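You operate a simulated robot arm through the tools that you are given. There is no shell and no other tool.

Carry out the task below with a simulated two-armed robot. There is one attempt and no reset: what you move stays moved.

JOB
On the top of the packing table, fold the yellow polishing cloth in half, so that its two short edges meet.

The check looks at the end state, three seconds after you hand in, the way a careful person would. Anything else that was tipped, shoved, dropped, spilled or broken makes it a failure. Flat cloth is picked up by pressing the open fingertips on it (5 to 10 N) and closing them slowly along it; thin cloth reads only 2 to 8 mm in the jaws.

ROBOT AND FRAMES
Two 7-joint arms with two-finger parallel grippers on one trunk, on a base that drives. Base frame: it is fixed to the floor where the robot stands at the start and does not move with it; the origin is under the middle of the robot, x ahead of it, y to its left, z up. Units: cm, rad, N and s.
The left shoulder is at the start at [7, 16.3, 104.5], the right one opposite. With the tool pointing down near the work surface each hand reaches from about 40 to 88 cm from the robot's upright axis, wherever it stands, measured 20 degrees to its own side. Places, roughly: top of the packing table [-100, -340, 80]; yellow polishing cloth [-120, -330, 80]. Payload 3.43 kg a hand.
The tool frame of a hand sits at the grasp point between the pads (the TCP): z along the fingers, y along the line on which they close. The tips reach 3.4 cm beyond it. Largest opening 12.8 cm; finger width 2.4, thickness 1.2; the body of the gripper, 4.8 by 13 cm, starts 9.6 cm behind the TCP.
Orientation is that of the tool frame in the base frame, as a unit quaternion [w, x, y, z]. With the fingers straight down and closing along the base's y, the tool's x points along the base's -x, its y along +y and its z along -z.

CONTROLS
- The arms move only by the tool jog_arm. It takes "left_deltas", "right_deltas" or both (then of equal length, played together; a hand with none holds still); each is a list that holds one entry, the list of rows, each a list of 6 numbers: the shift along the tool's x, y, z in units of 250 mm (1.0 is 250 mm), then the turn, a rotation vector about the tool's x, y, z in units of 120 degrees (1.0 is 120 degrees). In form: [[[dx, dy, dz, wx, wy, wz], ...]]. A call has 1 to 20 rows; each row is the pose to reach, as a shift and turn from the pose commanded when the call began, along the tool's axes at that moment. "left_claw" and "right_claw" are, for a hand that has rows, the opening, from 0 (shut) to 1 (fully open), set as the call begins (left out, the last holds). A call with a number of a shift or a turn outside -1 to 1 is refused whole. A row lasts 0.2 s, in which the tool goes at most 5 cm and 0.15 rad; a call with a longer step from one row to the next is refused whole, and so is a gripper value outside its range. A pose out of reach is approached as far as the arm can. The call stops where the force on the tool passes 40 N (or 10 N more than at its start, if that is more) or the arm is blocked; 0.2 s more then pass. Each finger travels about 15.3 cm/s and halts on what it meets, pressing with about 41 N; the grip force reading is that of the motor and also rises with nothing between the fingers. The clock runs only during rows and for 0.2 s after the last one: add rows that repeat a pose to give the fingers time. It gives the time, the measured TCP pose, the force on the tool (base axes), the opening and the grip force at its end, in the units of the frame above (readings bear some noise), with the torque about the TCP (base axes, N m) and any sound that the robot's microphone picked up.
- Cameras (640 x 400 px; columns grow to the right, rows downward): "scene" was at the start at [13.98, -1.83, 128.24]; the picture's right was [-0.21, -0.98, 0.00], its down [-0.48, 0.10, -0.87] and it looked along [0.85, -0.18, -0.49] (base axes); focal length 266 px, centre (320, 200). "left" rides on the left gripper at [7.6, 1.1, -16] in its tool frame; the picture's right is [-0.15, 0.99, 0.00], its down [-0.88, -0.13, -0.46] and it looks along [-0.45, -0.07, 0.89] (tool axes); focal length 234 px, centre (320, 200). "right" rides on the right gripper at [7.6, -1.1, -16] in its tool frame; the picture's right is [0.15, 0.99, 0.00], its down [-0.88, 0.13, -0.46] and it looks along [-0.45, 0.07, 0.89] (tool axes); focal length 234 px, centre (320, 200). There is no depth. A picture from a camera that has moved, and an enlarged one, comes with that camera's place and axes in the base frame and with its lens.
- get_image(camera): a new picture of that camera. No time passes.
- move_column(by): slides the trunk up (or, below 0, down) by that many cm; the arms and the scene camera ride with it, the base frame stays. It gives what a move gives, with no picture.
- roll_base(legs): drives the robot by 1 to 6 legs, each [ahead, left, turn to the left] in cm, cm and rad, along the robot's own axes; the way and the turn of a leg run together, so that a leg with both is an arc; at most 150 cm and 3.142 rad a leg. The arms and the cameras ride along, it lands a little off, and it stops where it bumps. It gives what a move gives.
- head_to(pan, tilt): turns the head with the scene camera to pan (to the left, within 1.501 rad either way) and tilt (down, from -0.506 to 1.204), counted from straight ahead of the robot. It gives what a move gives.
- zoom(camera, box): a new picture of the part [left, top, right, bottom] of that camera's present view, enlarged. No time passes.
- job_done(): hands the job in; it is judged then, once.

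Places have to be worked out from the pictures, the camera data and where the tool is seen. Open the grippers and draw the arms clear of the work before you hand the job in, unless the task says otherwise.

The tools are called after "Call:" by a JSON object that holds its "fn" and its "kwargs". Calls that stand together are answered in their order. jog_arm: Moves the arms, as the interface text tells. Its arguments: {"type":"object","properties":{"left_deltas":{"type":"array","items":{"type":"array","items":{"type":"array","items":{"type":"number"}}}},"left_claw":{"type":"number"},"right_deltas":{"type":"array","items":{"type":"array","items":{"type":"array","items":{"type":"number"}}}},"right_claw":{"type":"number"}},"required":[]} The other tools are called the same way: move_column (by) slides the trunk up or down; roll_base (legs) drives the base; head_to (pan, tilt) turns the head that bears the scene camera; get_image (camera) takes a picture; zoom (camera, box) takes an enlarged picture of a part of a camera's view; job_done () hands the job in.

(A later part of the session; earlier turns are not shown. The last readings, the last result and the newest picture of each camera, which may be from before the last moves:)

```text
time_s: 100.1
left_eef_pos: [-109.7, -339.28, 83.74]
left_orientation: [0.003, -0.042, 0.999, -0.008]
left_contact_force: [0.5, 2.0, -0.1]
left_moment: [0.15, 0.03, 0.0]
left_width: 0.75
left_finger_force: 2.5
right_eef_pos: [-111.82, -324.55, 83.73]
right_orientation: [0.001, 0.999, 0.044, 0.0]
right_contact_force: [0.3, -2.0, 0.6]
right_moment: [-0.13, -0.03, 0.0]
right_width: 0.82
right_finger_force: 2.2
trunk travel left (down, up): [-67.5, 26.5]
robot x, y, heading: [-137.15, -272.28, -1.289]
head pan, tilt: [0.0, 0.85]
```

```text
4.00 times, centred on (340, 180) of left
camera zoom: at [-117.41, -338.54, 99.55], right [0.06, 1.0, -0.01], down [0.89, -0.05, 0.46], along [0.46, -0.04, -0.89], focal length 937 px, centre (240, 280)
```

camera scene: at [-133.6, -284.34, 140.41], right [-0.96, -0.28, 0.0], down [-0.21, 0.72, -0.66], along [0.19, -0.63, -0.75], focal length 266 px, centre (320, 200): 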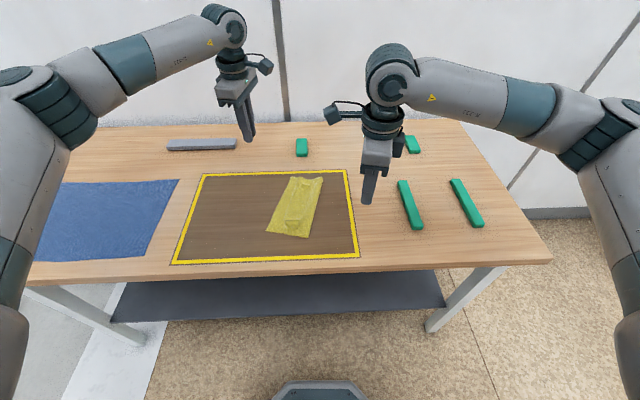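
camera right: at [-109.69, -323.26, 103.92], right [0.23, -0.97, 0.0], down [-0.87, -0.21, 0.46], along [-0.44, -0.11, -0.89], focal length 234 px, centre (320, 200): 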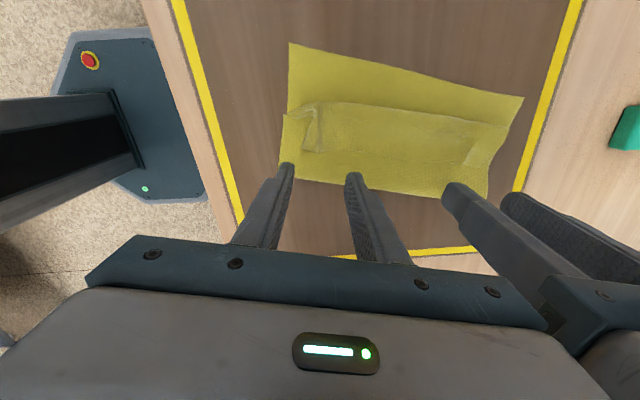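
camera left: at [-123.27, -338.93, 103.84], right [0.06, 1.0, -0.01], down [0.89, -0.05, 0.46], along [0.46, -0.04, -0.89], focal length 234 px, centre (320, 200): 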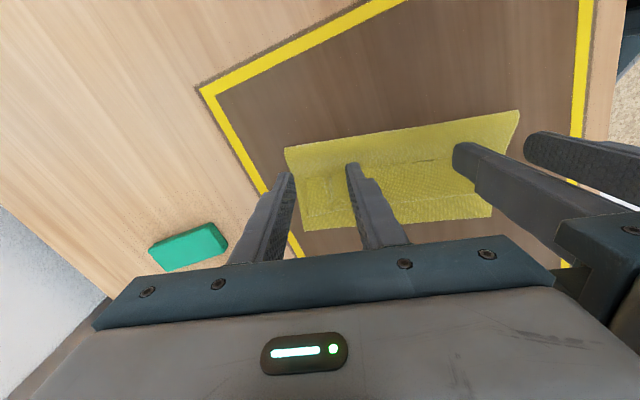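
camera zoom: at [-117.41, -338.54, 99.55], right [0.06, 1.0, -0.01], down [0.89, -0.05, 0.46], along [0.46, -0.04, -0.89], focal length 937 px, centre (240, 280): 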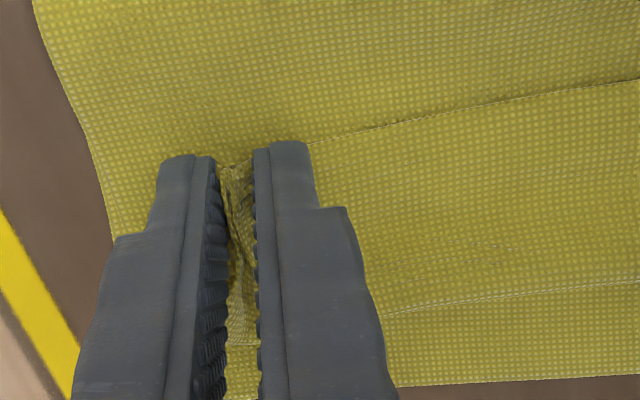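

The reading of 8 mm suggests lower layers are being gathered too. I loosen a little, raise 0.6 cm so that only the top of the ridge (the hem layer) is between the pads, and close again.

Call:
{"fn": "jog_arm", "kwargs": {"left_deltas": [[[0, 0, 0, 0, 0, 0], [0, 0, -0.012, 0, 0, 0], [0, 0, -0.024, 0, 0, 0], [0, 0, -0.024, 0, 0, 0]]], "right_deltas": [[[0, 0, 0, 0, 0, 0], [0, 0, -0.012, 0, 0, 0], [0, 0, -0.024, 0, 0, 0], [0, 0, -0.024, 0, 0, 0]]], "left_claw": 0.13, "right_claw": 0.13}}

Call:
{"fn": "zoom", "kwargs": {"camera": "right", "box": [240, 100, 400, 200]}}

Call:
{"fn": "zoom", "kwargs": {"camera": "left", "box": [260, 130, 420, 230]}}

```text
time_s: 101.1
left_eef_pos: [-109.76, -339.22, 84.35]
left_orientation: [0.001, -0.042, 0.999, -0.007]
left_contact_force: [-0.1, 0.5, -0.7]
left_moment: [0.04, 0.01, 0.05]
left_width: 1.65
left_finger_force: 0.0
right_eef_pos: [-111.72, -324.55, 84.29]
right_orientation: [-0.001, 0.999, 0.046, 0.0]
right_contact_force: [-0.2, 0.0, -0.4]
right_moment: [0.02, -0.02, -0.01]
right_width: 1.68
right_finger_force: 0.0
trunk travel left (down, up): [-67.5, 26.5]
robot x, y, heading: [-137.39, -272.53, -1.283]
head pan, tilt: [0.0, 0.85]
```

```text
4.00 times, centred on (320, 150) of right
camera zoom: at [-104.19, -322.69, 100.25], right [0.23, -0.97, 0.0], down [-0.87, -0.21, 0.46], along [-0.44, -0.11, -0.89], focal length 937 px, centre (320, 400)
```

zoom: 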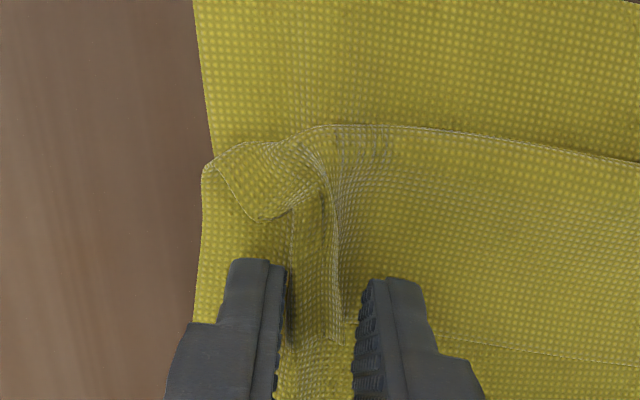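

```text
4.00 times, centred on (340, 180) of left
camera zoom: at [-117.4, -338.55, 100.16], right [0.06, 1.0, -0.01], down [0.89, -0.05, 0.46], along [0.46, -0.04, -0.89], focal length 937 px, centre (240, 280)
```

zoom: 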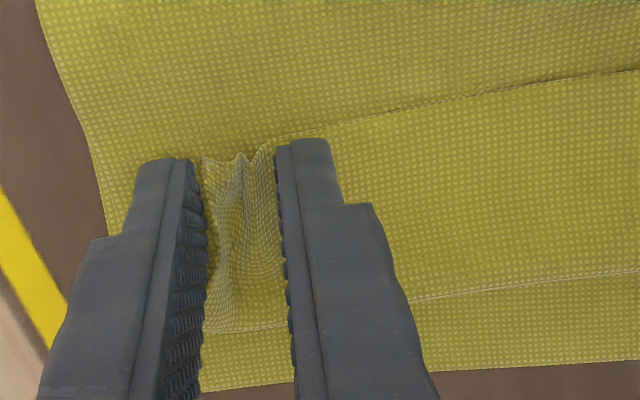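

The ridge still stands in the jaws. I close both now at this raised height.

Call:
{"fn": "jog_arm", "kwargs": {"left_deltas": [[[0, 0, 0, 0, 0, 0], [0, 0, 0, 0, 0, 0]]], "right_deltas": [[[0, 0, 0, 0, 0, 0], [0, 0, 0, 0, 0, 0]]], "left_claw": 0.06, "right_claw": 0.06}}

Call:
{"fn": "jog_arm", "kwargs": {"left_deltas": [[[0, 0, 0, 0, 0, 0], [0, 0, 0, 0, 0, 0], [0, 0, 0, 0, 0, 0]]], "right_deltas": [[[0, 0, 0, 0, 0, 0], [0, 0, 0, 0, 0, 0], [0, 0, 0, 0, 0, 0]]], "left_claw": 0.0, "right_claw": 0.0}}

Call:
{"fn": "zoom", "kwargs": {"camera": "right", "box": [240, 100, 400, 200]}}

Call:
{"fn": "zoom", "kwargs": {"camera": "left", "box": [260, 130, 420, 230]}}

```text
time_s: 101.7
left_eef_pos: [-109.62, -339.23, 84.37]
left_orientation: [0.002, -0.043, 0.999, -0.007]
left_contact_force: [0.4, -0.4, -0.2]
left_moment: [0.03, -0.01, 0.02]
left_width: 0.77
left_finger_force: 0.1
right_eef_pos: [-111.71, -324.5, 84.19]
right_orientation: [0.0, 0.999, 0.046, 0.001]
right_contact_force: [0.1, -0.2, -0.2]
right_moment: [-0.01, -0.03, -0.04]
right_width: 0.76
right_finger_force: 0.1
trunk travel left (down, up): [-67.5, 26.5]
robot x, y, heading: [-137.05, -272.35, -1.284]
head pan, tilt: [0.0, 0.85]
```

```text
time_s: 102.5
left_eef_pos: [-109.83, -339.32, 84.4]
left_orientation: [0.002, -0.043, 0.999, -0.007]
left_contact_force: [-0.6, 6.7, 0.5]
left_moment: [0.21, 0.06, 0.0]
left_width: 0.22
left_finger_force: 36.2
right_eef_pos: [-111.68, -324.63, 84.38]
right_orientation: [-0.001, 0.999, 0.045, 0.001]
right_contact_force: [0.5, -5.9, -0.8]
right_moment: [-0.28, -0.05, -0.04]
right_width: 0.23
right_finger_force: 37.2
trunk travel left (down, up): [-67.5, 26.5]
robot x, y, heading: [-137.24, -272.51, -1.285]
head pan, tilt: [0.0, 0.85]
```

```text
4.00 times, centred on (320, 150) of right
camera zoom: at [-104.2, -322.72, 100.27], right [0.23, -0.97, 0.0], down [-0.87, -0.21, 0.46], along [-0.44, -0.11, -0.89], focal length 937 px, centre (320, 400)
```

zoom: 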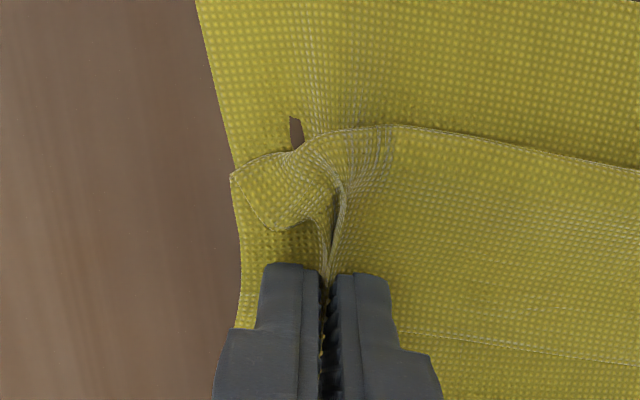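

```text
4.00 times, centred on (340, 180) of left
camera zoom: at [-117.4, -338.53, 100.15], right [0.06, 1.0, -0.01], down [0.89, -0.05, 0.46], along [0.46, -0.04, -0.89], focal length 937 px, centre (240, 280)
```

zoom: 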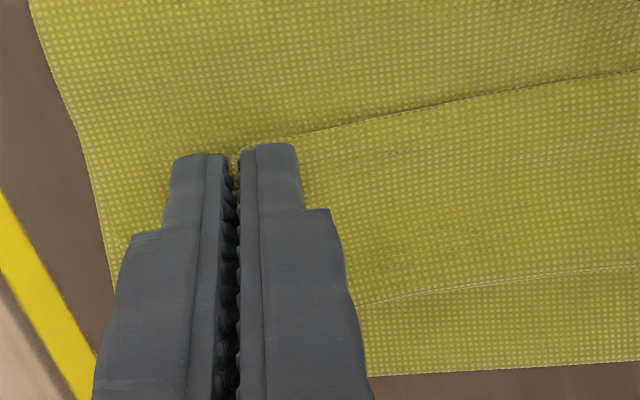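

Both now read 2.2 mm. I lift 4 cm and look whether only the hem layer comes along.

Call:
{"fn": "jog_arm", "kwargs": {"left_deltas": [[[0, 0, -0.02, 0, 0, 0], [0, 0, -0.05, 0, 0, 0], [0, 0, -0.08, 0, 0, 0], [0, 0, -0.11, 0, 0, 0], [0, 0, -0.14, 0, 0, 0], [0, 0, -0.16, 0, 0, 0]]], "right_deltas": [[[0, 0.004, -0.02, 0, 0, 0], [0, 0.008, -0.05, 0, 0, 0], [0, 0.008, -0.08, 0, 0, 0], [0, 0.008, -0.11, 0, 0, 0], [0, 0.008, -0.14, 0, 0, 0], [0, 0.008, -0.16, 0, 0, 0]]]}}

Call:
{"fn": "zoom", "kwargs": {"camera": "right", "box": [240, 60, 520, 235]}}

Call:
{"fn": "zoom", "kwargs": {"camera": "left", "box": [250, 80, 530, 255]}}

Call:
{"fn": "zoom", "kwargs": {"camera": "scene", "box": [240, 140, 380, 250]}}

```text
time_s: 103.9
left_eef_pos: [-109.75, -339.21, 88.24]
left_orientation: [0.002, -0.043, 0.999, -0.007]
left_contact_force: [-0.9, 5.1, -0.7]
left_moment: [0.18, 0.04, -0.01]
left_width: 0.2
left_finger_force: 37.0
right_eef_pos: [-111.68, -324.85, 88.34]
right_orientation: [0.001, 0.999, 0.045, 0.0]
right_contact_force: [0.3, -5.4, -0.8]
right_moment: [-0.2, -0.07, -0.03]
right_width: 0.26
right_finger_force: 37.5
trunk travel left (down, up): [-67.5, 26.5]
robot x, y, heading: [-137.02, -272.05, -1.287]
head pan, tilt: [0.0, 0.85]
```

```text
2.29 times, centred on (380, 148) of right
camera zoom: at [-104.18, -322.93, 104.28], right [0.23, -0.97, 0.0], down [-0.87, -0.21, 0.46], along [-0.44, -0.11, -0.89], focal length 535 px, centre (183, 320)
```

zoom: 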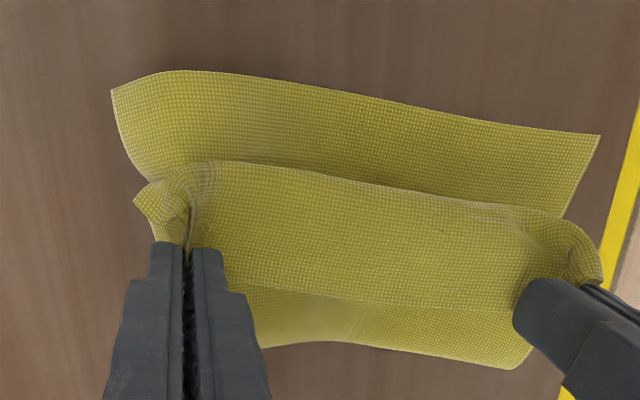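

```text
2.29 times, centred on (390, 168) of left
camera zoom: at [-117.42, -338.5, 104.19], right [0.06, 1.0, -0.01], down [0.89, -0.05, 0.46], along [0.46, -0.04, -0.89], focal length 535 px, centre (160, 274)
```

zoom: 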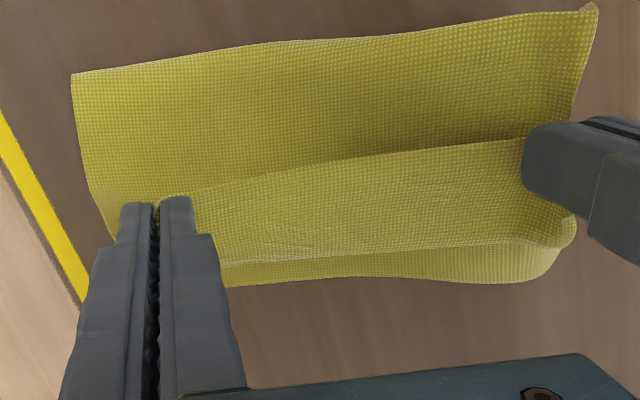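

```text
3.64 times, centred on (310, 195) of scene
camera zoom: at [-133.49, -284.37, 140.4], right [-0.96, -0.28, 0.0], down [-0.21, 0.72, -0.66], along [0.19, -0.63, -0.75], focal length 968 px, centre (356, 218)
```

zoom: 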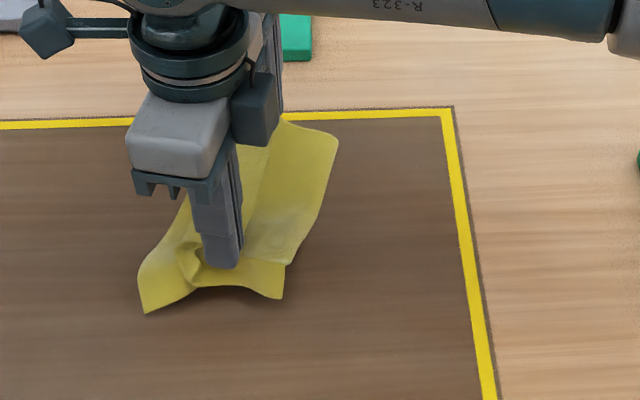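

The near hand also took the lower layers (they lift with it). I lower again, open the right hand only, and then raise the left to see what it holds.

Call:
{"fn": "jog_arm", "kwargs": {"left_deltas": [[[0, 0, 0.04, 0, 0, 0], [0, 0, 0.08, 0, 0, 0], [0, 0, 0.12, 0, 0, 0], [0, 0, 0.15, 0, 0, 0], [0, 0, 0.15, 0, 0, 0]]], "right_deltas": [[[0, 0, 0.04, 0, 0, 0], [0, 0, 0.08, 0, 0, 0], [0, 0, 0.12, 0, 0, 0], [0, 0, 0.15, 0, 0, 0], [0, 0, 0.15, 0, 0, 0]]]}}

Call:
{"fn": "jog_arm", "kwargs": {"right_deltas": [[[0, 0, 0, 0, 0, 0], [0, 0, 0, 0, 0, 0], [0, 0, -0.03, 0, 0, 0], [-0.04, -0.04, -0.1, 0, 0, 0], [-0.1, -0.1, -0.2, 0, 0, 0], [-0.2, -0.2, -0.25, 0, 0, 0], [-0.3, -0.3, -0.25, 0, 0, 0]]], "right_claw": 0.15}}

Call:
{"fn": "jog_arm", "kwargs": {"left_deltas": [[[0, 0, -0.04, 0, 0, 0], [0, 0, -0.08, 0, 0, 0], [0, 0, -0.12, 0, 0, 0], [0, 0, -0.16, 0, 0, 0], [0, 0, -0.2, 0, 0, 0], [0, 0, -0.2, 0, 0, 0]]]}}

Call:
{"fn": "zoom", "kwargs": {"camera": "scene", "box": [240, 140, 380, 250]}}

Call:
{"fn": "get_image", "kwargs": {"camera": "left"}}

Call:
{"fn": "get_image", "kwargs": {"camera": "right"}}

```text
time_s: 105.1
left_eef_pos: [-109.73, -339.16, 84.5]
left_orientation: [0.002, -0.043, 0.999, -0.007]
left_contact_force: [-0.4, 4.2, 0.1]
left_moment: [0.18, 0.04, -0.02]
left_width: 0.22
left_finger_force: 36.6
right_eef_pos: [-111.72, -324.65, 84.53]
right_orientation: [0.0, 0.999, 0.046, 0.001]
right_contact_force: [0.8, -4.5, -0.4]
right_moment: [-0.18, 0.0, 0.0]
right_width: 0.23
right_finger_force: 37.1
trunk travel left (down, up): [-67.5, 26.5]
robot x, y, heading: [-137.13, -272.25, -1.276]
head pan, tilt: [0.0, 0.85]
```

```text
time_s: 106.7
left_eef_pos: [-109.66, -339.26, 84.69]
left_orientation: [0.002, -0.043, 0.999, -0.006]
left_contact_force: [0.6, -0.1, 0.1]
left_moment: [-0.03, -0.01, -0.01]
left_width: 0.19
left_finger_force: 37.0
right_eef_pos: [-120.0, -317.92, 90.92]
right_orientation: [0.0, 0.999, 0.045, 0.0]
right_contact_force: [0.1, 0.0, 0.6]
right_moment: [-0.01, 0.0, -0.02]
right_width: 1.93
right_finger_force: 0.1
trunk travel left (down, up): [-67.5, 26.5]
robot x, y, heading: [-137.01, -272.44, -1.28]
head pan, tilt: [0.0, 0.85]
```

```text
time_s: 108.1
left_eef_pos: [-109.68, -339.08, 89.52]
left_orientation: [0.003, -0.042, 0.999, -0.006]
left_contact_force: [-0.3, 0.2, 0.0]
left_moment: [0.0, 0.01, -0.01]
left_width: 0.22
left_finger_force: 36.7
right_eef_pos: [-119.93, -317.94, 90.86]
right_orientation: [0.0, 0.999, 0.046, 0.0]
right_contact_force: [1.0, 1.0, 1.0]
right_moment: [0.03, -0.01, -0.03]
right_width: 1.95
right_finger_force: 0.1
trunk travel left (down, up): [-67.5, 26.5]
robot x, y, heading: [-137.33, -272.18, -1.287]
head pan, tilt: [0.0, 0.85]
```

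```text
3.64 times, centred on (310, 195) of scene
camera zoom: at [-133.5, -284.39, 140.4], right [-0.96, -0.28, 0.0], down [-0.21, 0.72, -0.66], along [0.19, -0.63, -0.75], focal length 968 px, centre (356, 218)
```

zoom: 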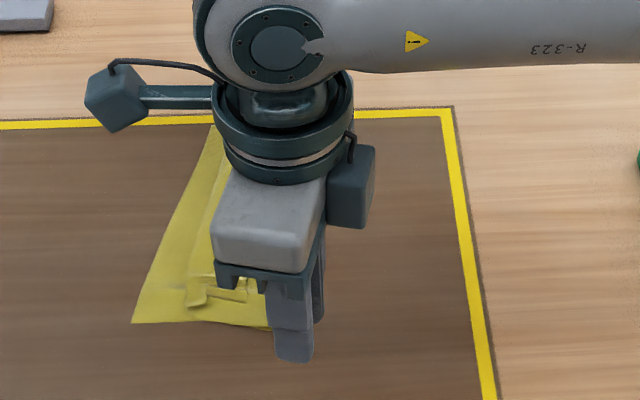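

```text
taken
camera left: at [-117.4, -338.46, 105.39], right [0.06, 1.0, -0.01], down [0.89, -0.05, 0.46], along [0.46, -0.04, -0.89], focal length 234 px, centre (320, 200)
```

left: 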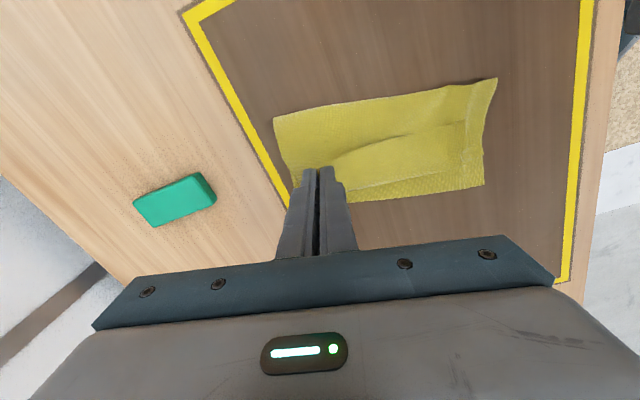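

```text
taken
camera right: at [-112.39, -316.12, 106.85], right [0.23, -0.97, 0.0], down [-0.87, -0.21, 0.46], along [-0.44, -0.11, -0.89], focal length 234 px, centre (320, 200)
```

right: 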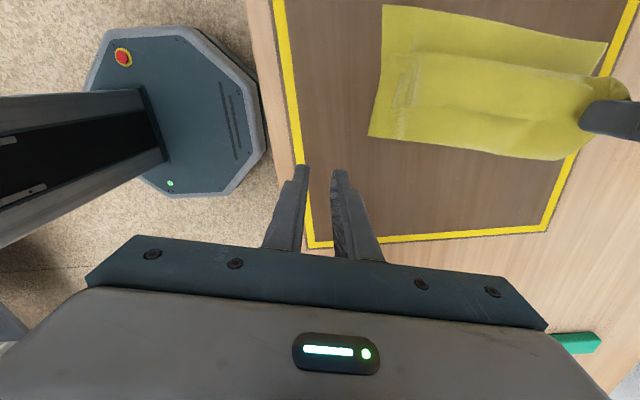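

The left hand seems to hold mainly the hem at the far corner. I raise it another 8 cm to verify and unroll that side.

Call:
{"fn": "jog_arm", "kwargs": {"left_deltas": [[[0, 0, -0.06, 0, 0, 0], [0, 0, -0.12, 0, 0, 0], [0, 0, -0.18, 0, 0, 0], [0, 0, -0.24, 0, 0, 0], [0, 0, -0.3, 0, 0, 0], [0, 0, -0.32, 0, 0, 0], [0, 0, -0.32, 0, 0, 0]]], "right_deltas": [[[-0.1, 0, 0, 0, 0, 0], [-0.2, 0, 0, 0, 0, 0], [-0.3, 0, 0, 0, 0, 0], [-0.4, 0, 0, 0, 0, 0], [-0.5, 0, 0, 0, 0, 0], [-0.5, 0, 0, 0, 0, 0], [-0.5, 0, 0, 0, 0, 0]]]}}

Call:
{"fn": "zoom", "kwargs": {"camera": "scene", "box": [220, 110, 380, 250]}}

Call:
{"fn": "get_image", "kwargs": {"camera": "left"}}

Call:
{"fn": "get_image", "kwargs": {"camera": "right"}}

```text
time_s: 109.7
left_eef_pos: [-109.79, -339.07, 97.73]
left_orientation: [0.002, -0.043, 0.999, -0.007]
left_contact_force: [0.3, -0.2, 0.1]
left_moment: [0.02, -0.02, 0.01]
left_width: 0.21
left_finger_force: 36.8
right_eef_pos: [-132.18, -319.08, 90.77]
right_orientation: [0.0, 0.999, 0.046, 0.0]
right_contact_force: [-1.5, -0.5, -0.4]
right_moment: [-0.02, 0.0, 0.0]
right_width: 1.94
right_finger_force: 0.0
trunk travel left (down, up): [-67.5, 26.5]
robot x, y, heading: [-137.33, -272.0, -1.281]
head pan, tilt: [0.0, 0.85]
```

```text
2.86 times, centred on (300, 180) of scene
camera zoom: at [-133.54, -284.38, 140.4], right [-0.96, -0.28, 0.0], down [-0.21, 0.72, -0.66], along [0.19, -0.63, -0.75], focal length 760 px, centre (377, 257)
```

zoom: 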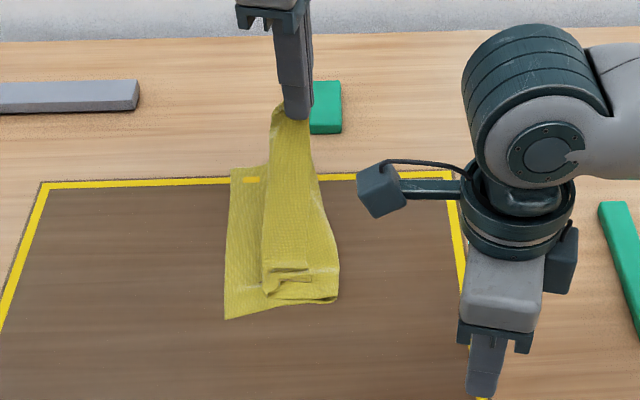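

```text
taken
camera left: at [-117.48, -338.35, 113.38], right [0.06, 1.0, -0.01], down [0.89, -0.05, 0.46], along [0.46, -0.04, -0.89], focal length 234 px, centre (320, 200)
```

left: 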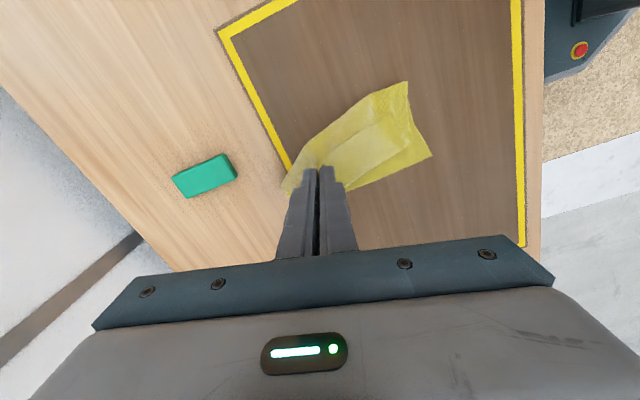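

```text
taken
camera right: at [-124.75, -317.23, 106.76], right [0.23, -0.97, 0.0], down [-0.87, -0.21, 0.46], along [-0.44, -0.11, -0.89], focal length 234 px, centre (320, 200)
```

right: 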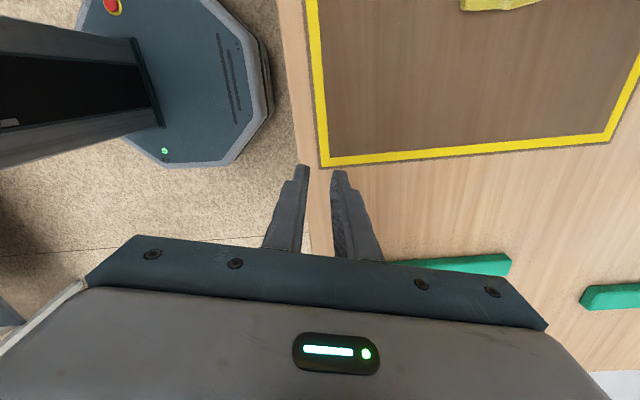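

The left hand lifts the upper layers at the far corner while the lower layer stays on the table. I carry this corner up, right and back down toward where the far-right corner belongs, to spread the cloth open again.

Call:
{"fn": "jog_arm", "kwargs": {"left_deltas": [[[0.05, -0.02, -0.06, 0, 0, 0], [0.11, -0.04, -0.12, 0, 0, 0], [0.18, -0.07, -0.18, 0, 0, 0], [0.25, -0.1, -0.2, 0, 0, 0], [0.32, -0.13, -0.2, 0, 0, 0], [0.39, -0.16, -0.18, 0, 0, 0], [0.45, -0.19, -0.12, 0, 0, 0], [0.5, -0.21, -0.04, 0, 0, 0], [0.55, -0.23, 0.06, 0, 0, 0], [0.59, -0.25, 0.16, 0, 0, 0], [0.619, -0.268, 0.25, 0, 0, 0], [0.619, -0.268, 0.25, 0, 0, 0]]]}}

Call:
{"fn": "get_image", "kwargs": {"camera": "scene"}}

Call:
{"fn": "zoom", "kwargs": {"camera": "scene", "box": [220, 130, 400, 250]}}

Call:
{"fn": "get_image", "kwargs": {"camera": "left"}}

```text
time_s: 112.3
left_eef_pos: [-124.51, -347.24, 91.33]
left_orientation: [0.003, -0.044, 0.999, -0.007]
left_contact_force: [0.6, 0.7, 0.1]
left_moment: [0.02, -0.02, 0.0]
left_width: 0.2
left_finger_force: 36.5
right_eef_pos: [-132.24, -319.09, 90.87]
right_orientation: [0.001, 0.999, 0.046, 0.0]
right_contact_force: [-0.1, -0.5, -0.2]
right_moment: [-0.01, 0.05, -0.02]
right_width: 1.93
right_finger_force: 0.0
trunk travel left (down, up): [-67.5, 26.5]
robot x, y, heading: [-137.36, -272.24, -1.289]
head pan, tilt: [0.0, 0.85]
```

```text
taken
camera scene: at [-133.45, -284.35, 140.4], right [-0.96, -0.28, 0.0], down [-0.21, 0.72, -0.66], along [0.19, -0.63, -0.75], focal length 266 px, centre (320, 200)
```

scene: 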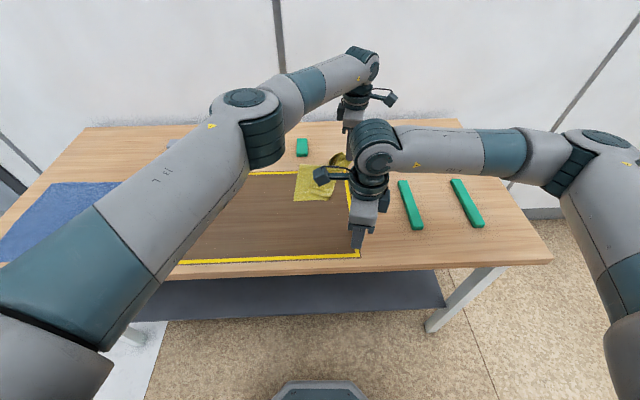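

```text
3.33 times, centred on (310, 190) of scene
camera zoom: at [-133.45, -284.35, 140.4], right [-0.96, -0.28, 0.0], down [-0.21, 0.72, -0.66], along [0.19, -0.63, -0.75], focal length 887 px, centre (353, 233)
```

zoom: 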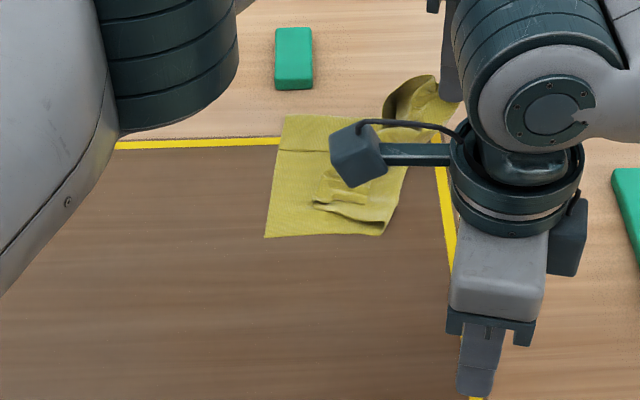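

```text
taken
camera left: at [-132.18, -346.48, 107.21], right [0.06, 1.0, -0.01], down [0.89, -0.05, 0.46], along [0.46, -0.04, -0.89], focal length 234 px, centre (320, 200)
```

left: 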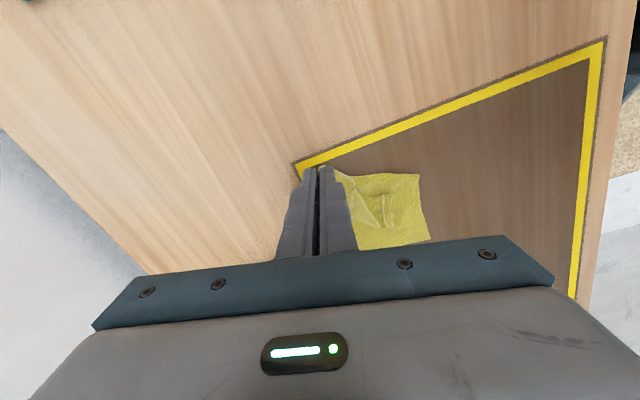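

The right arm blocks the view of the cloth, so I move it away to the right and up.

Call:
{"fn": "jog_arm", "kwargs": {"right_deltas": [[[-0.1, 0, -0.1, 0, 0, 0], [-0.25, 0, -0.2, 0, 0, 0], [-0.4, 0.02, -0.25, 0, 0, 0], [-0.55, 0.04, -0.3, 0, 0, 0], [-0.7, 0.06, -0.3, 0, 0, 0], [-0.85, 0.08, -0.3, 0, 0, 0]]]}}

Call:
{"fn": "zoom", "kwargs": {"camera": "scene", "box": [240, 120, 400, 230]}}

Call:
{"fn": "zoom", "kwargs": {"camera": "left", "box": [280, 130, 460, 260]}}

```text
time_s: 113.7
left_eef_pos: [-124.64, -347.17, 91.42]
left_orientation: [0.002, -0.043, 0.999, -0.007]
left_contact_force: [-0.3, 0.2, 0.1]
left_moment: [-0.01, -0.01, 0.04]
left_width: 0.23
left_finger_force: 37.2
right_eef_pos: [-153.43, -322.97, 98.24]
right_orientation: [0.0, 0.999, 0.046, 0.001]
right_contact_force: [0.1, 0.0, 0.9]
right_moment: [-0.03, -0.05, -0.01]
right_width: 1.89
right_finger_force: 0.1
trunk travel left (down, up): [-67.5, 26.5]
robot x, y, heading: [-137.57, -272.16, -1.284]
head pan, tilt: [0.0, 0.85]
```

```text
3.64 times, centred on (320, 175) of scene
camera zoom: at [-133.68, -284.32, 140.41], right [-0.96, -0.28, 0.0], down [-0.21, 0.72, -0.66], along [0.19, -0.63, -0.75], focal length 968 px, centre (320, 291)
```

zoom: 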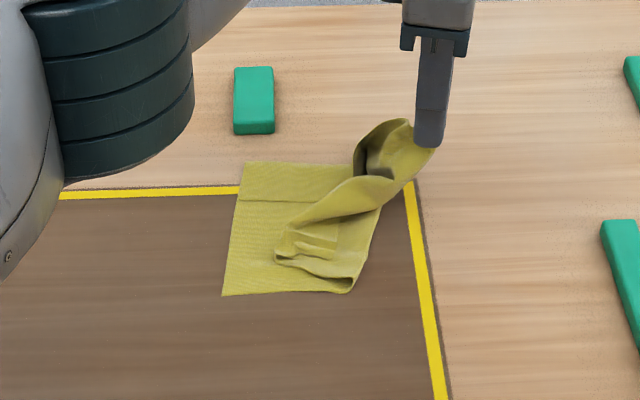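

```text
3.08 times, centred on (370, 195) of left
camera zoom: at [-132.36, -346.44, 107.27], right [0.06, 1.0, -0.01], down [0.89, -0.05, 0.46], along [0.46, -0.04, -0.89], focal length 720 px, centre (166, 215)
```

zoom: 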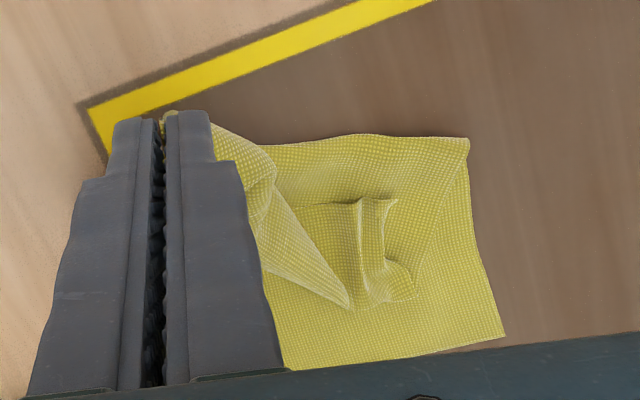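

The cloth has become tangled on the far side. I will spread it afresh: lift it by the held corner until it hangs free (arm first, then the trunk), so gravity opens it, and then lay it down again.

Call:
{"fn": "jog_arm", "kwargs": {"left_deltas": [[[-0.02, 0.008, -0.06, 0, 0, 0], [-0.06, 0.02, -0.12, 0, 0, 0], [-0.1, 0.035, -0.18, 0, 0, 0], [-0.15, 0.05, -0.24, 0, 0, 0], [-0.2, 0.065, -0.3, 0, 0, 0], [-0.25, 0.08, -0.36, 0, 0, 0], [-0.3, 0.095, -0.42, 0, 0, 0], [-0.345, 0.11, -0.48, 0, 0, 0], [-0.345, 0.11, -0.56, 0, 0, 0], [-0.345, 0.11, -0.56, 0, 0, 0]]]}}

Call:
{"fn": "move_column", "kwargs": {"by": 14}}

Call:
{"fn": "head_to", "kwargs": {"pan": 0.0, "tilt": 0.85}}

Call:
{"fn": "get_image", "kwargs": {"camera": "scene"}}

Call:
{"fn": "get_image", "kwargs": {"camera": "right"}}

Call:
{"fn": "get_image", "kwargs": {"camera": "left"}}

```text
time_s: 115.9
left_eef_pos: [-116.18, -343.52, 105.24]
left_orientation: [0.002, -0.043, 0.999, -0.007]
left_contact_force: [0.7, -0.1, -0.4]
left_moment: [0.04, 0.02, -0.01]
left_width: 0.2
left_finger_force: 36.7
right_eef_pos: [-153.16, -323.08, 98.22]
right_orientation: [-0.001, 0.999, 0.046, 0.0]
right_contact_force: [0.3, -0.2, 0.3]
right_moment: [-0.02, 0.0, -0.01]
right_width: 1.92
right_finger_force: 0.2
trunk travel left (down, up): [-67.5, 26.5]
robot x, y, heading: [-137.04, -272.11, -1.282]
head pan, tilt: [0.0, 0.85]
```

```text
time_s: 117.5
left_eef_pos: [-116.19, -343.49, 119.26]
left_orientation: [0.001, -0.043, 0.999, -0.007]
left_contact_force: [0.3, 0.4, 0.5]
left_moment: [-0.01, 0.04, 0.01]
left_width: 0.2
left_finger_force: 37.0
right_eef_pos: [-153.29, -323.04, 112.32]
right_orientation: [-0.001, 0.999, 0.045, 0.0]
right_contact_force: [0.1, 0.2, 0.2]
right_moment: [0.0, 0.01, -0.03]
right_width: 1.92
right_finger_force: 0.1
trunk travel left (down, up): [-81.5, 12.5]
robot x, y, heading: [-137.13, -272.31, -1.283]
head pan, tilt: [0.0, 0.85]
```

```text
time_s: 118.2
left_eef_pos: [-116.25, -343.45, 119.26]
left_orientation: [0.002, -0.043, 0.999, -0.006]
left_contact_force: [0.3, -1.1, 0.1]
left_moment: [0.01, -0.01, -0.02]
left_width: 0.21
left_finger_force: 37.0
right_eef_pos: [-153.22, -323.07, 112.23]
right_orientation: [0.001, 0.999, 0.046, 0.0]
right_contact_force: [-0.1, 0.5, -1.1]
right_moment: [0.01, 0.0, 0.0]
right_width: 1.93
right_finger_force: 0.0
trunk travel left (down, up): [-81.5, 12.5]
robot x, y, heading: [-137.26, -272.48, -1.285]
head pan, tilt: [0.0, 0.85]
```

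```text
taken
camera scene: at [-133.51, -284.4, 154.4], right [-0.96, -0.28, 0.0], down [-0.21, 0.72, -0.66], along [0.19, -0.63, -0.75], focal length 266 px, centre (320, 200)
```

scene: 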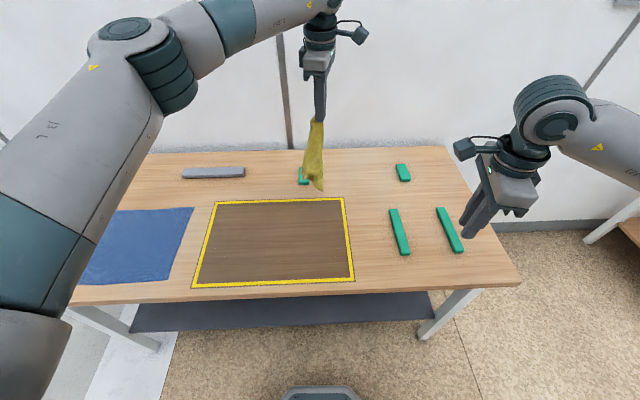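

```text
taken
camera right: at [-145.75, -321.18, 128.3], right [0.23, -0.97, 0.0], down [-0.87, -0.21, 0.46], along [-0.44, -0.11, -0.89], focal length 234 px, centre (320, 200)
```

right: 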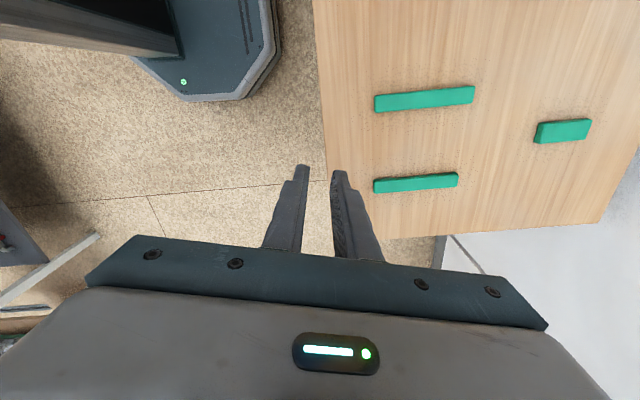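

```text
taken
camera left: at [-123.99, -342.81, 135.14], right [0.06, 1.0, -0.01], down [0.89, -0.05, 0.46], along [0.46, -0.04, -0.89], focal length 234 px, centre (320, 200)
```

left: 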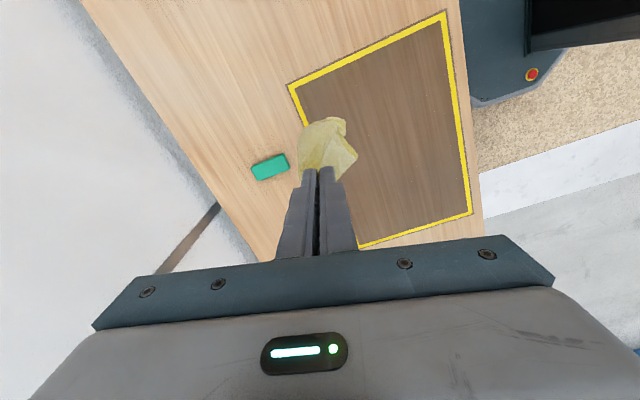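

The cloth hangs free above the zone. I zoom in on it.

Call:
{"fn": "zoom", "kwargs": {"camera": "scene", "box": [270, 90, 370, 210]}}

Call:
{"fn": "zoom", "kwargs": {"camera": "left", "box": [260, 90, 400, 190]}}

```text
3.33 times, centred on (320, 150) of scene
camera zoom: at [-133.51, -284.4, 154.4], right [-0.96, -0.28, 0.0], down [-0.21, 0.72, -0.66], along [0.19, -0.63, -0.75], focal length 887 px, centre (320, 367)
```

zoom: 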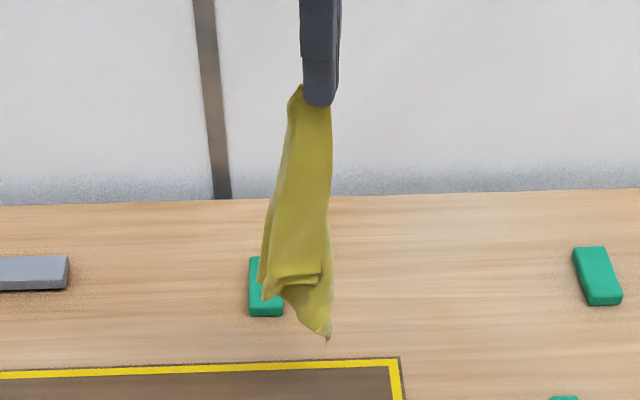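

```text
4.00 times, centred on (330, 140) of left
camera zoom: at [-123.99, -342.81, 135.14], right [0.06, 1.0, -0.01], down [0.89, -0.05, 0.46], along [0.46, -0.04, -0.89], focal length 937 px, centre (280, 440)
```

zoom: 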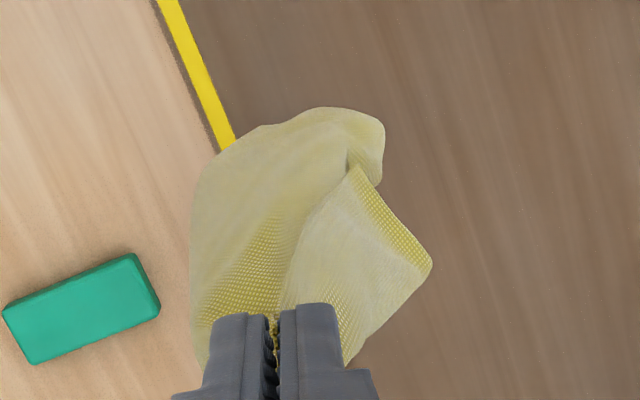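

The cloth hangs about 27 cm below the jaws with one free corner lowest. I move it over the near-right part of the zone, then lower the trunk so that this corner touches the table.

Call:
{"fn": "jog_arm", "kwargs": {"left_deltas": [[[0.04, 0.07, 0, 0, 0, 0], [0.09, 0.16, 0, 0, 0, 0], [0.14, 0.25, 0, 0, 0, 0], [0.19, 0.34, 0, 0, 0, 0], [0.24, 0.43, 0, 0, 0, 0], [0.29, 0.52, 0, 0, 0, 0], [0.34, 0.6, 0, 0, 0, 0], [0.378, 0.658, 0, 0, 0, 0], [0.378, 0.658, 0, 0, 0, 0], [0.378, 0.658, 0, 0, 0, 0]]]}}

Call:
{"fn": "move_column", "kwargs": {"by": -10}}

Call:
{"fn": "get_image", "kwargs": {"camera": "scene"}}

Call:
{"fn": "get_image", "kwargs": {"camera": "left"}}

```text
time_s: 120.3
left_eef_pos: [-126.99, -327.94, 118.98]
left_orientation: [0.002, -0.042, 0.999, -0.006]
left_contact_force: [-0.5, 0.2, 0.3]
left_moment: [-0.03, 0.0, 0.03]
left_width: 0.2
left_finger_force: 37.1
right_eef_pos: [-153.16, -323.02, 112.34]
right_orientation: [-0.001, 0.999, 0.045, -0.001]
right_contact_force: [0.8, 0.5, -1.3]
right_moment: [0.01, -0.01, 0.02]
right_width: 1.92
right_finger_force: 0.1
trunk travel left (down, up): [-81.5, 12.5]
robot x, y, heading: [-137.16, -272.61, -1.288]
head pan, tilt: [0.0, 0.85]
```

```text
time_s: 121.7
left_eef_pos: [-127.17, -327.85, 109.09]
left_orientation: [0.002, -0.043, 0.999, -0.006]
left_contact_force: [0.6, 0.4, 0.2]
left_moment: [-0.02, -0.02, -0.01]
left_width: 0.19
left_finger_force: 36.7
right_eef_pos: [-153.24, -323.02, 102.45]
right_orientation: [0.0, 0.999, 0.045, 0.0]
right_contact_force: [0.8, -0.2, -0.6]
right_moment: [-0.01, -0.05, -0.01]
right_width: 1.91
right_finger_force: 0.0
trunk travel left (down, up): [-71.5, 22.5]
robot x, y, heading: [-137.35, -272.15, -1.288]
head pan, tilt: [0.0, 0.85]
```

```text
taken
camera scene: at [-133.51, -284.34, 144.41], right [-0.96, -0.28, 0.0], down [-0.21, 0.72, -0.66], along [0.19, -0.63, -0.75], focal length 266 px, centre (320, 200)
```

scene: 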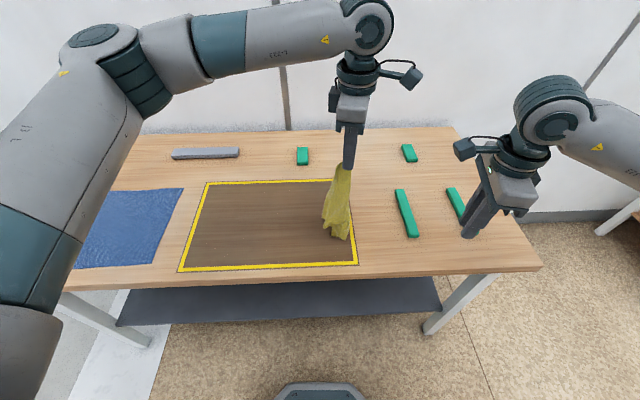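

```text
taken
camera left: at [-134.86, -327.18, 124.9], right [0.06, 1.0, -0.01], down [0.89, -0.05, 0.46], along [0.46, -0.04, -0.89], focal length 234 px, centre (320, 200)
```

left: 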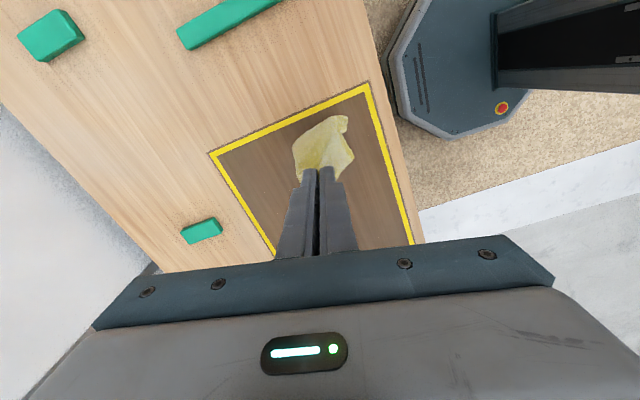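

The lowest corner touches the table near the zone's right side. I lay the cloth out diagonally toward the far left while lowering.

Call:
{"fn": "jog_arm", "kwargs": {"left_deltas": [[[-0.06, -0.05, 0.02, 0, 0, 0], [-0.122, -0.103, 0.04, 0, 0, 0], [-0.183, -0.155, 0.07, 0, 0, 0], [-0.244, -0.207, 0.1, 0, 0, 0], [-0.305, -0.258, 0.14, 0, 0, 0], [-0.366, -0.31, 0.18, 0, 0, 0], [-0.412, -0.349, 0.23, 0, 0, 0], [-0.458, -0.388, 0.28, 0, 0, 0], [-0.504, -0.426, 0.34, 0, 0, 0], [-0.55, -0.465, 0.4, 0, 0, 0], [-0.588, -0.497, 0.47, 0, 0, 0], [-0.626, -0.53, 0.54, 0, 0, 0], [-0.656, -0.555, 0.61, 0, 0, 0], [-0.687, -0.581, 0.68, 0, 0, 0], [-0.733, -0.62, 0.8, 0, 0, 0], [-0.778, -0.659, 0.9, 0, 0, 0], [-0.824, -0.698, 0.94, 0, 0, 0], [-0.855, -0.723, 0.96, 0, 0, 0], [-0.855, -0.723, 0.96, 0, 0, 0]]]}}

Call:
{"fn": "get_image", "kwargs": {"camera": "scene"}}

Call:
{"fn": "zoom", "kwargs": {"camera": "scene", "box": [220, 140, 400, 270]}}

Call:
{"fn": "get_image", "kwargs": {"camera": "left"}}

```text
time_s: 125.7
left_eef_pos: [-104.14, -344.38, 85.32]
left_orientation: [0.002, -0.043, 0.999, -0.008]
left_contact_force: [0.5, -0.7, 0.6]
left_moment: [0.01, 0.0, -0.02]
left_width: 0.19
left_finger_force: 36.5
right_eef_pos: [-153.28, -322.99, 102.3]
right_orientation: [0.0, 0.999, 0.045, 0.0]
right_contact_force: [0.2, 0.0, 0.4]
right_moment: [0.03, -0.02, 0.01]
right_width: 1.9
right_finger_force: 0.0
trunk travel left (down, up): [-71.5, 22.5]
robot x, y, heading: [-136.86, -271.89, -1.285]
head pan, tilt: [0.0, 0.85]
```

```text
taken
camera scene: at [-133.51, -284.36, 144.4], right [-0.96, -0.28, 0.0], down [-0.21, 0.72, -0.66], along [0.19, -0.63, -0.75], focal length 266 px, centre (320, 200)
```

scene: 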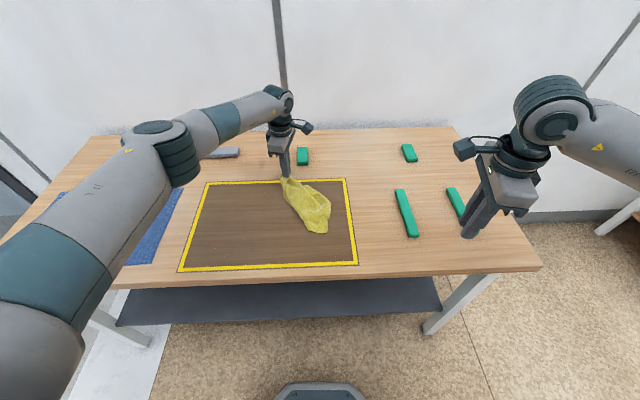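

```text
3.08 times, centred on (310, 205) of scene
camera zoom: at [-133.51, -284.36, 144.4], right [-0.96, -0.28, 0.0], down [-0.21, 0.72, -0.66], along [0.19, -0.63, -0.75], focal length 819 px, centre (351, 185)
```

zoom: 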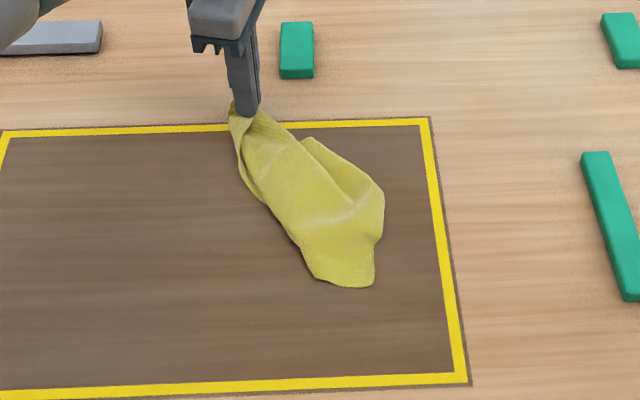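

```text
taken
camera left: at [-111.94, -343.73, 101.15], right [0.06, 1.0, -0.01], down [0.89, -0.05, 0.46], along [0.46, -0.04, -0.89], focal length 234 px, centre (320, 200)
```

left: 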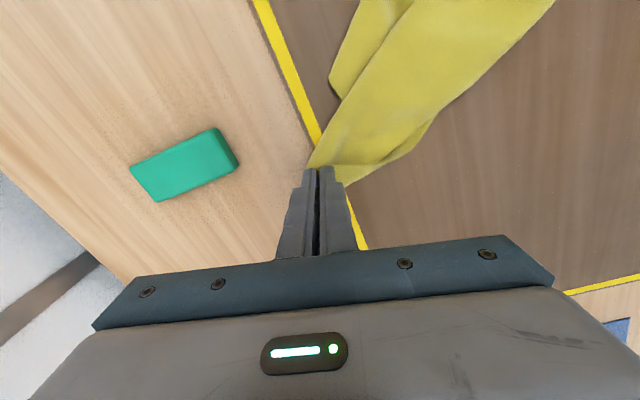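

The cloth lies as a drawn-out bundle. I release it, raise the left hand and move it to the right so that its camera can look down on the bundle.

Call:
{"fn": "jog_arm", "kwargs": {"left_deltas": [[[0, 0, 0.01, 0, 0, 0], [0, 0, 0.01, 0, 0, 0], [0, 0, 0, 0, 0, 0], [0, 0, -0.08, 0, 0, 0], [0, 0, -0.2, 0, 0, 0], [0, 0, -0.35, 0, 0, 0], [0.1, 0, -0.5, 0, 0, 0], [0.25, 0.05, -0.65, 0, 0, 0], [0.42, 0.1, -0.8, 0, 0, 0], [0.6, 0.15, -0.8, 0, 0, 0], [0.75, 0.2, -0.8, 0, 0, 0]]], "left_claw": 0.15}}

Call:
{"fn": "zoom", "kwargs": {"camera": "scene", "box": [240, 160, 370, 255]}}

Call:
{"fn": "get_image", "kwargs": {"camera": "left"}}

```text
refused: row 8 steps farther than a row can; nothing moved
```

```text
4.21 times, centred on (305, 208) of scene
camera zoom: at [-133.51, -284.36, 144.4], right [-0.96, -0.28, 0.0], down [-0.21, 0.72, -0.66], along [0.19, -0.63, -0.75], focal length 1121 px, centre (383, 168)
```

zoom: 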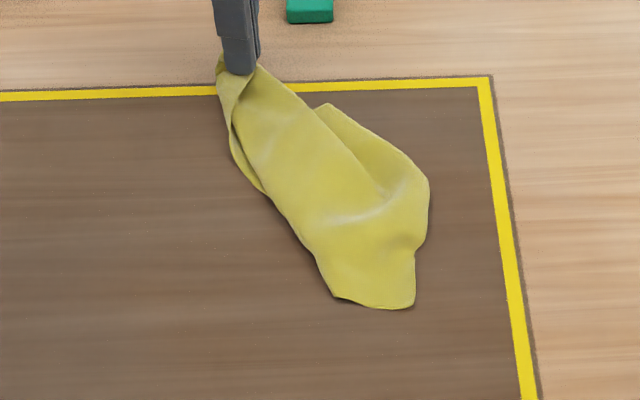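

```text
taken
camera left: at [-111.94, -343.73, 101.15], right [0.06, 1.0, -0.01], down [0.89, -0.05, 0.46], along [0.46, -0.04, -0.89], focal length 234 px, centre (320, 200)
```

left: 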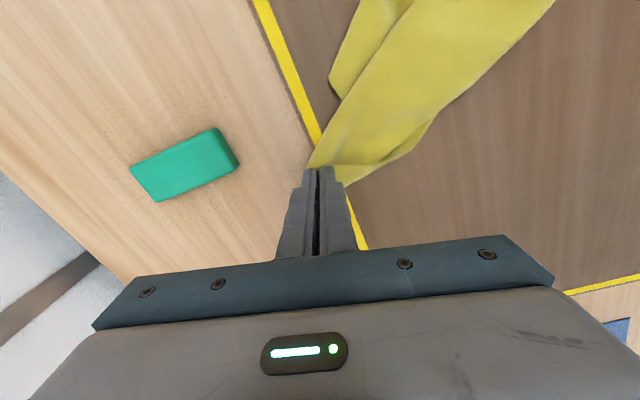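

That call had too long a step. I redo the release and retreat with shorter steps.

Call:
{"fn": "jog_arm", "kwargs": {"left_deltas": [[[0, 0, 0.01, 0, 0, 0], [0, 0, 0.01, 0, 0, 0], [0, 0, 0, 0, 0, 0], [0, 0, -0.08, 0, 0, 0], [0, 0, -0.2, 0, 0, 0], [0, 0, -0.35, 0, 0, 0], [0.06, 0, -0.48, 0, 0, 0], [0.15, 0.03, -0.6, 0, 0, 0], [0.27, 0.06, -0.7, 0, 0, 0], [0.4, 0.1, -0.78, 0, 0, 0], [0.55, 0.15, -0.8, 0, 0, 0], [0.7, 0.2, -0.8, 0, 0, 0]]], "left_claw": 0.15}}

Call:
{"fn": "get_image", "kwargs": {"camera": "scene"}}

Call:
{"fn": "get_image", "kwargs": {"camera": "left"}}

```text
time_s: 128.3
left_eef_pos: [-122.27, -340.67, 105.11]
left_orientation: [0.002, -0.042, 0.999, -0.006]
left_contact_force: [-0.1, -1.5, -0.6]
left_moment: [-0.02, -0.02, 0.03]
left_width: 1.94
left_finger_force: 0.0
right_eef_pos: [-153.32, -323.07, 102.18]
right_orientation: [-0.001, 0.999, 0.046, 0.002]
right_contact_force: [0.2, 0.3, -0.4]
right_moment: [0.02, -0.01, -0.02]
right_width: 1.94
right_finger_force: 0.1
trunk travel left (down, up): [-71.5, 22.5]
robot x, y, heading: [-137.18, -272.09, -1.277]
head pan, tilt: [0.0, 0.85]
```

```text
taken
camera scene: at [-133.69, -284.38, 144.41], right [-0.96, -0.28, 0.0], down [-0.21, 0.72, -0.66], along [0.19, -0.63, -0.75], focal length 266 px, centre (320, 200)
```

scene: 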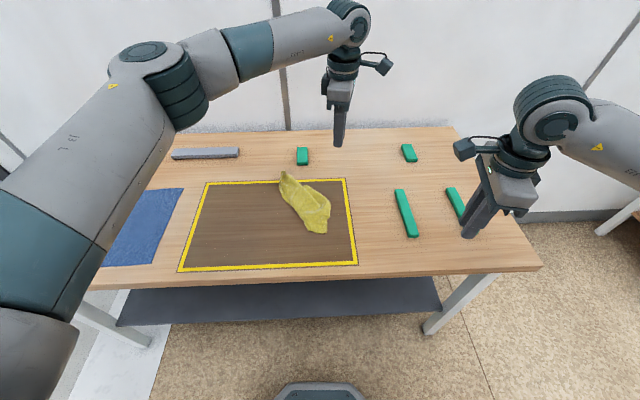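

```text
taken
camera left: at [-129.98, -340.04, 121.06], right [0.06, 1.0, -0.01], down [0.89, -0.05, 0.46], along [0.46, -0.04, -0.89], focal length 234 px, centre (320, 200)
```

left: 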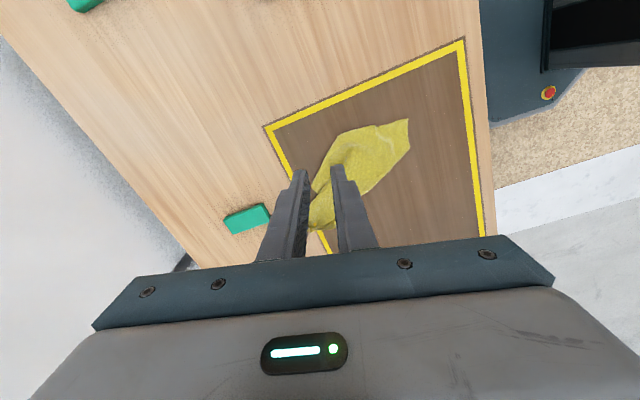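

Call:
{"fn": "zoom", "kwargs": {"camera": "scene", "box": [260, 160, 350, 245]}}

Call:
{"fn": "zoom", "kwargs": {"camera": "left", "box": [290, 100, 430, 240]}}

```text
4.71 times, centred on (305, 202) of scene
camera zoom: at [-133.69, -284.38, 144.41], right [-0.96, -0.28, 0.0], down [-0.21, 0.72, -0.66], along [0.19, -0.63, -0.75], focal length 1252 px, centre (391, 188)
```

zoom: 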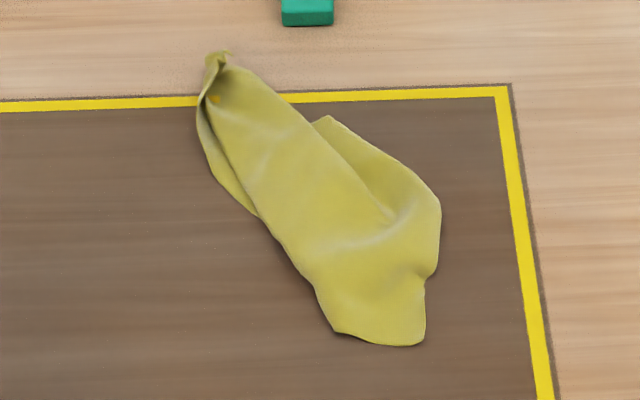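

```text
2.86 times, centred on (360, 170) of left
camera zoom: at [-129.98, -340.04, 121.06], right [0.06, 1.0, -0.01], down [0.89, -0.05, 0.46], along [0.46, -0.04, -0.89], focal length 669 px, centre (206, 286)
```

zoom: 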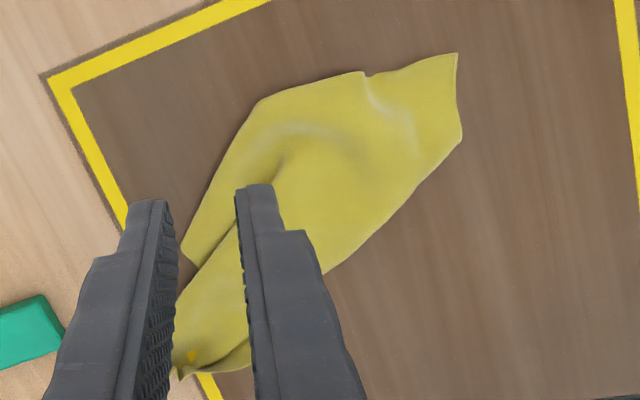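

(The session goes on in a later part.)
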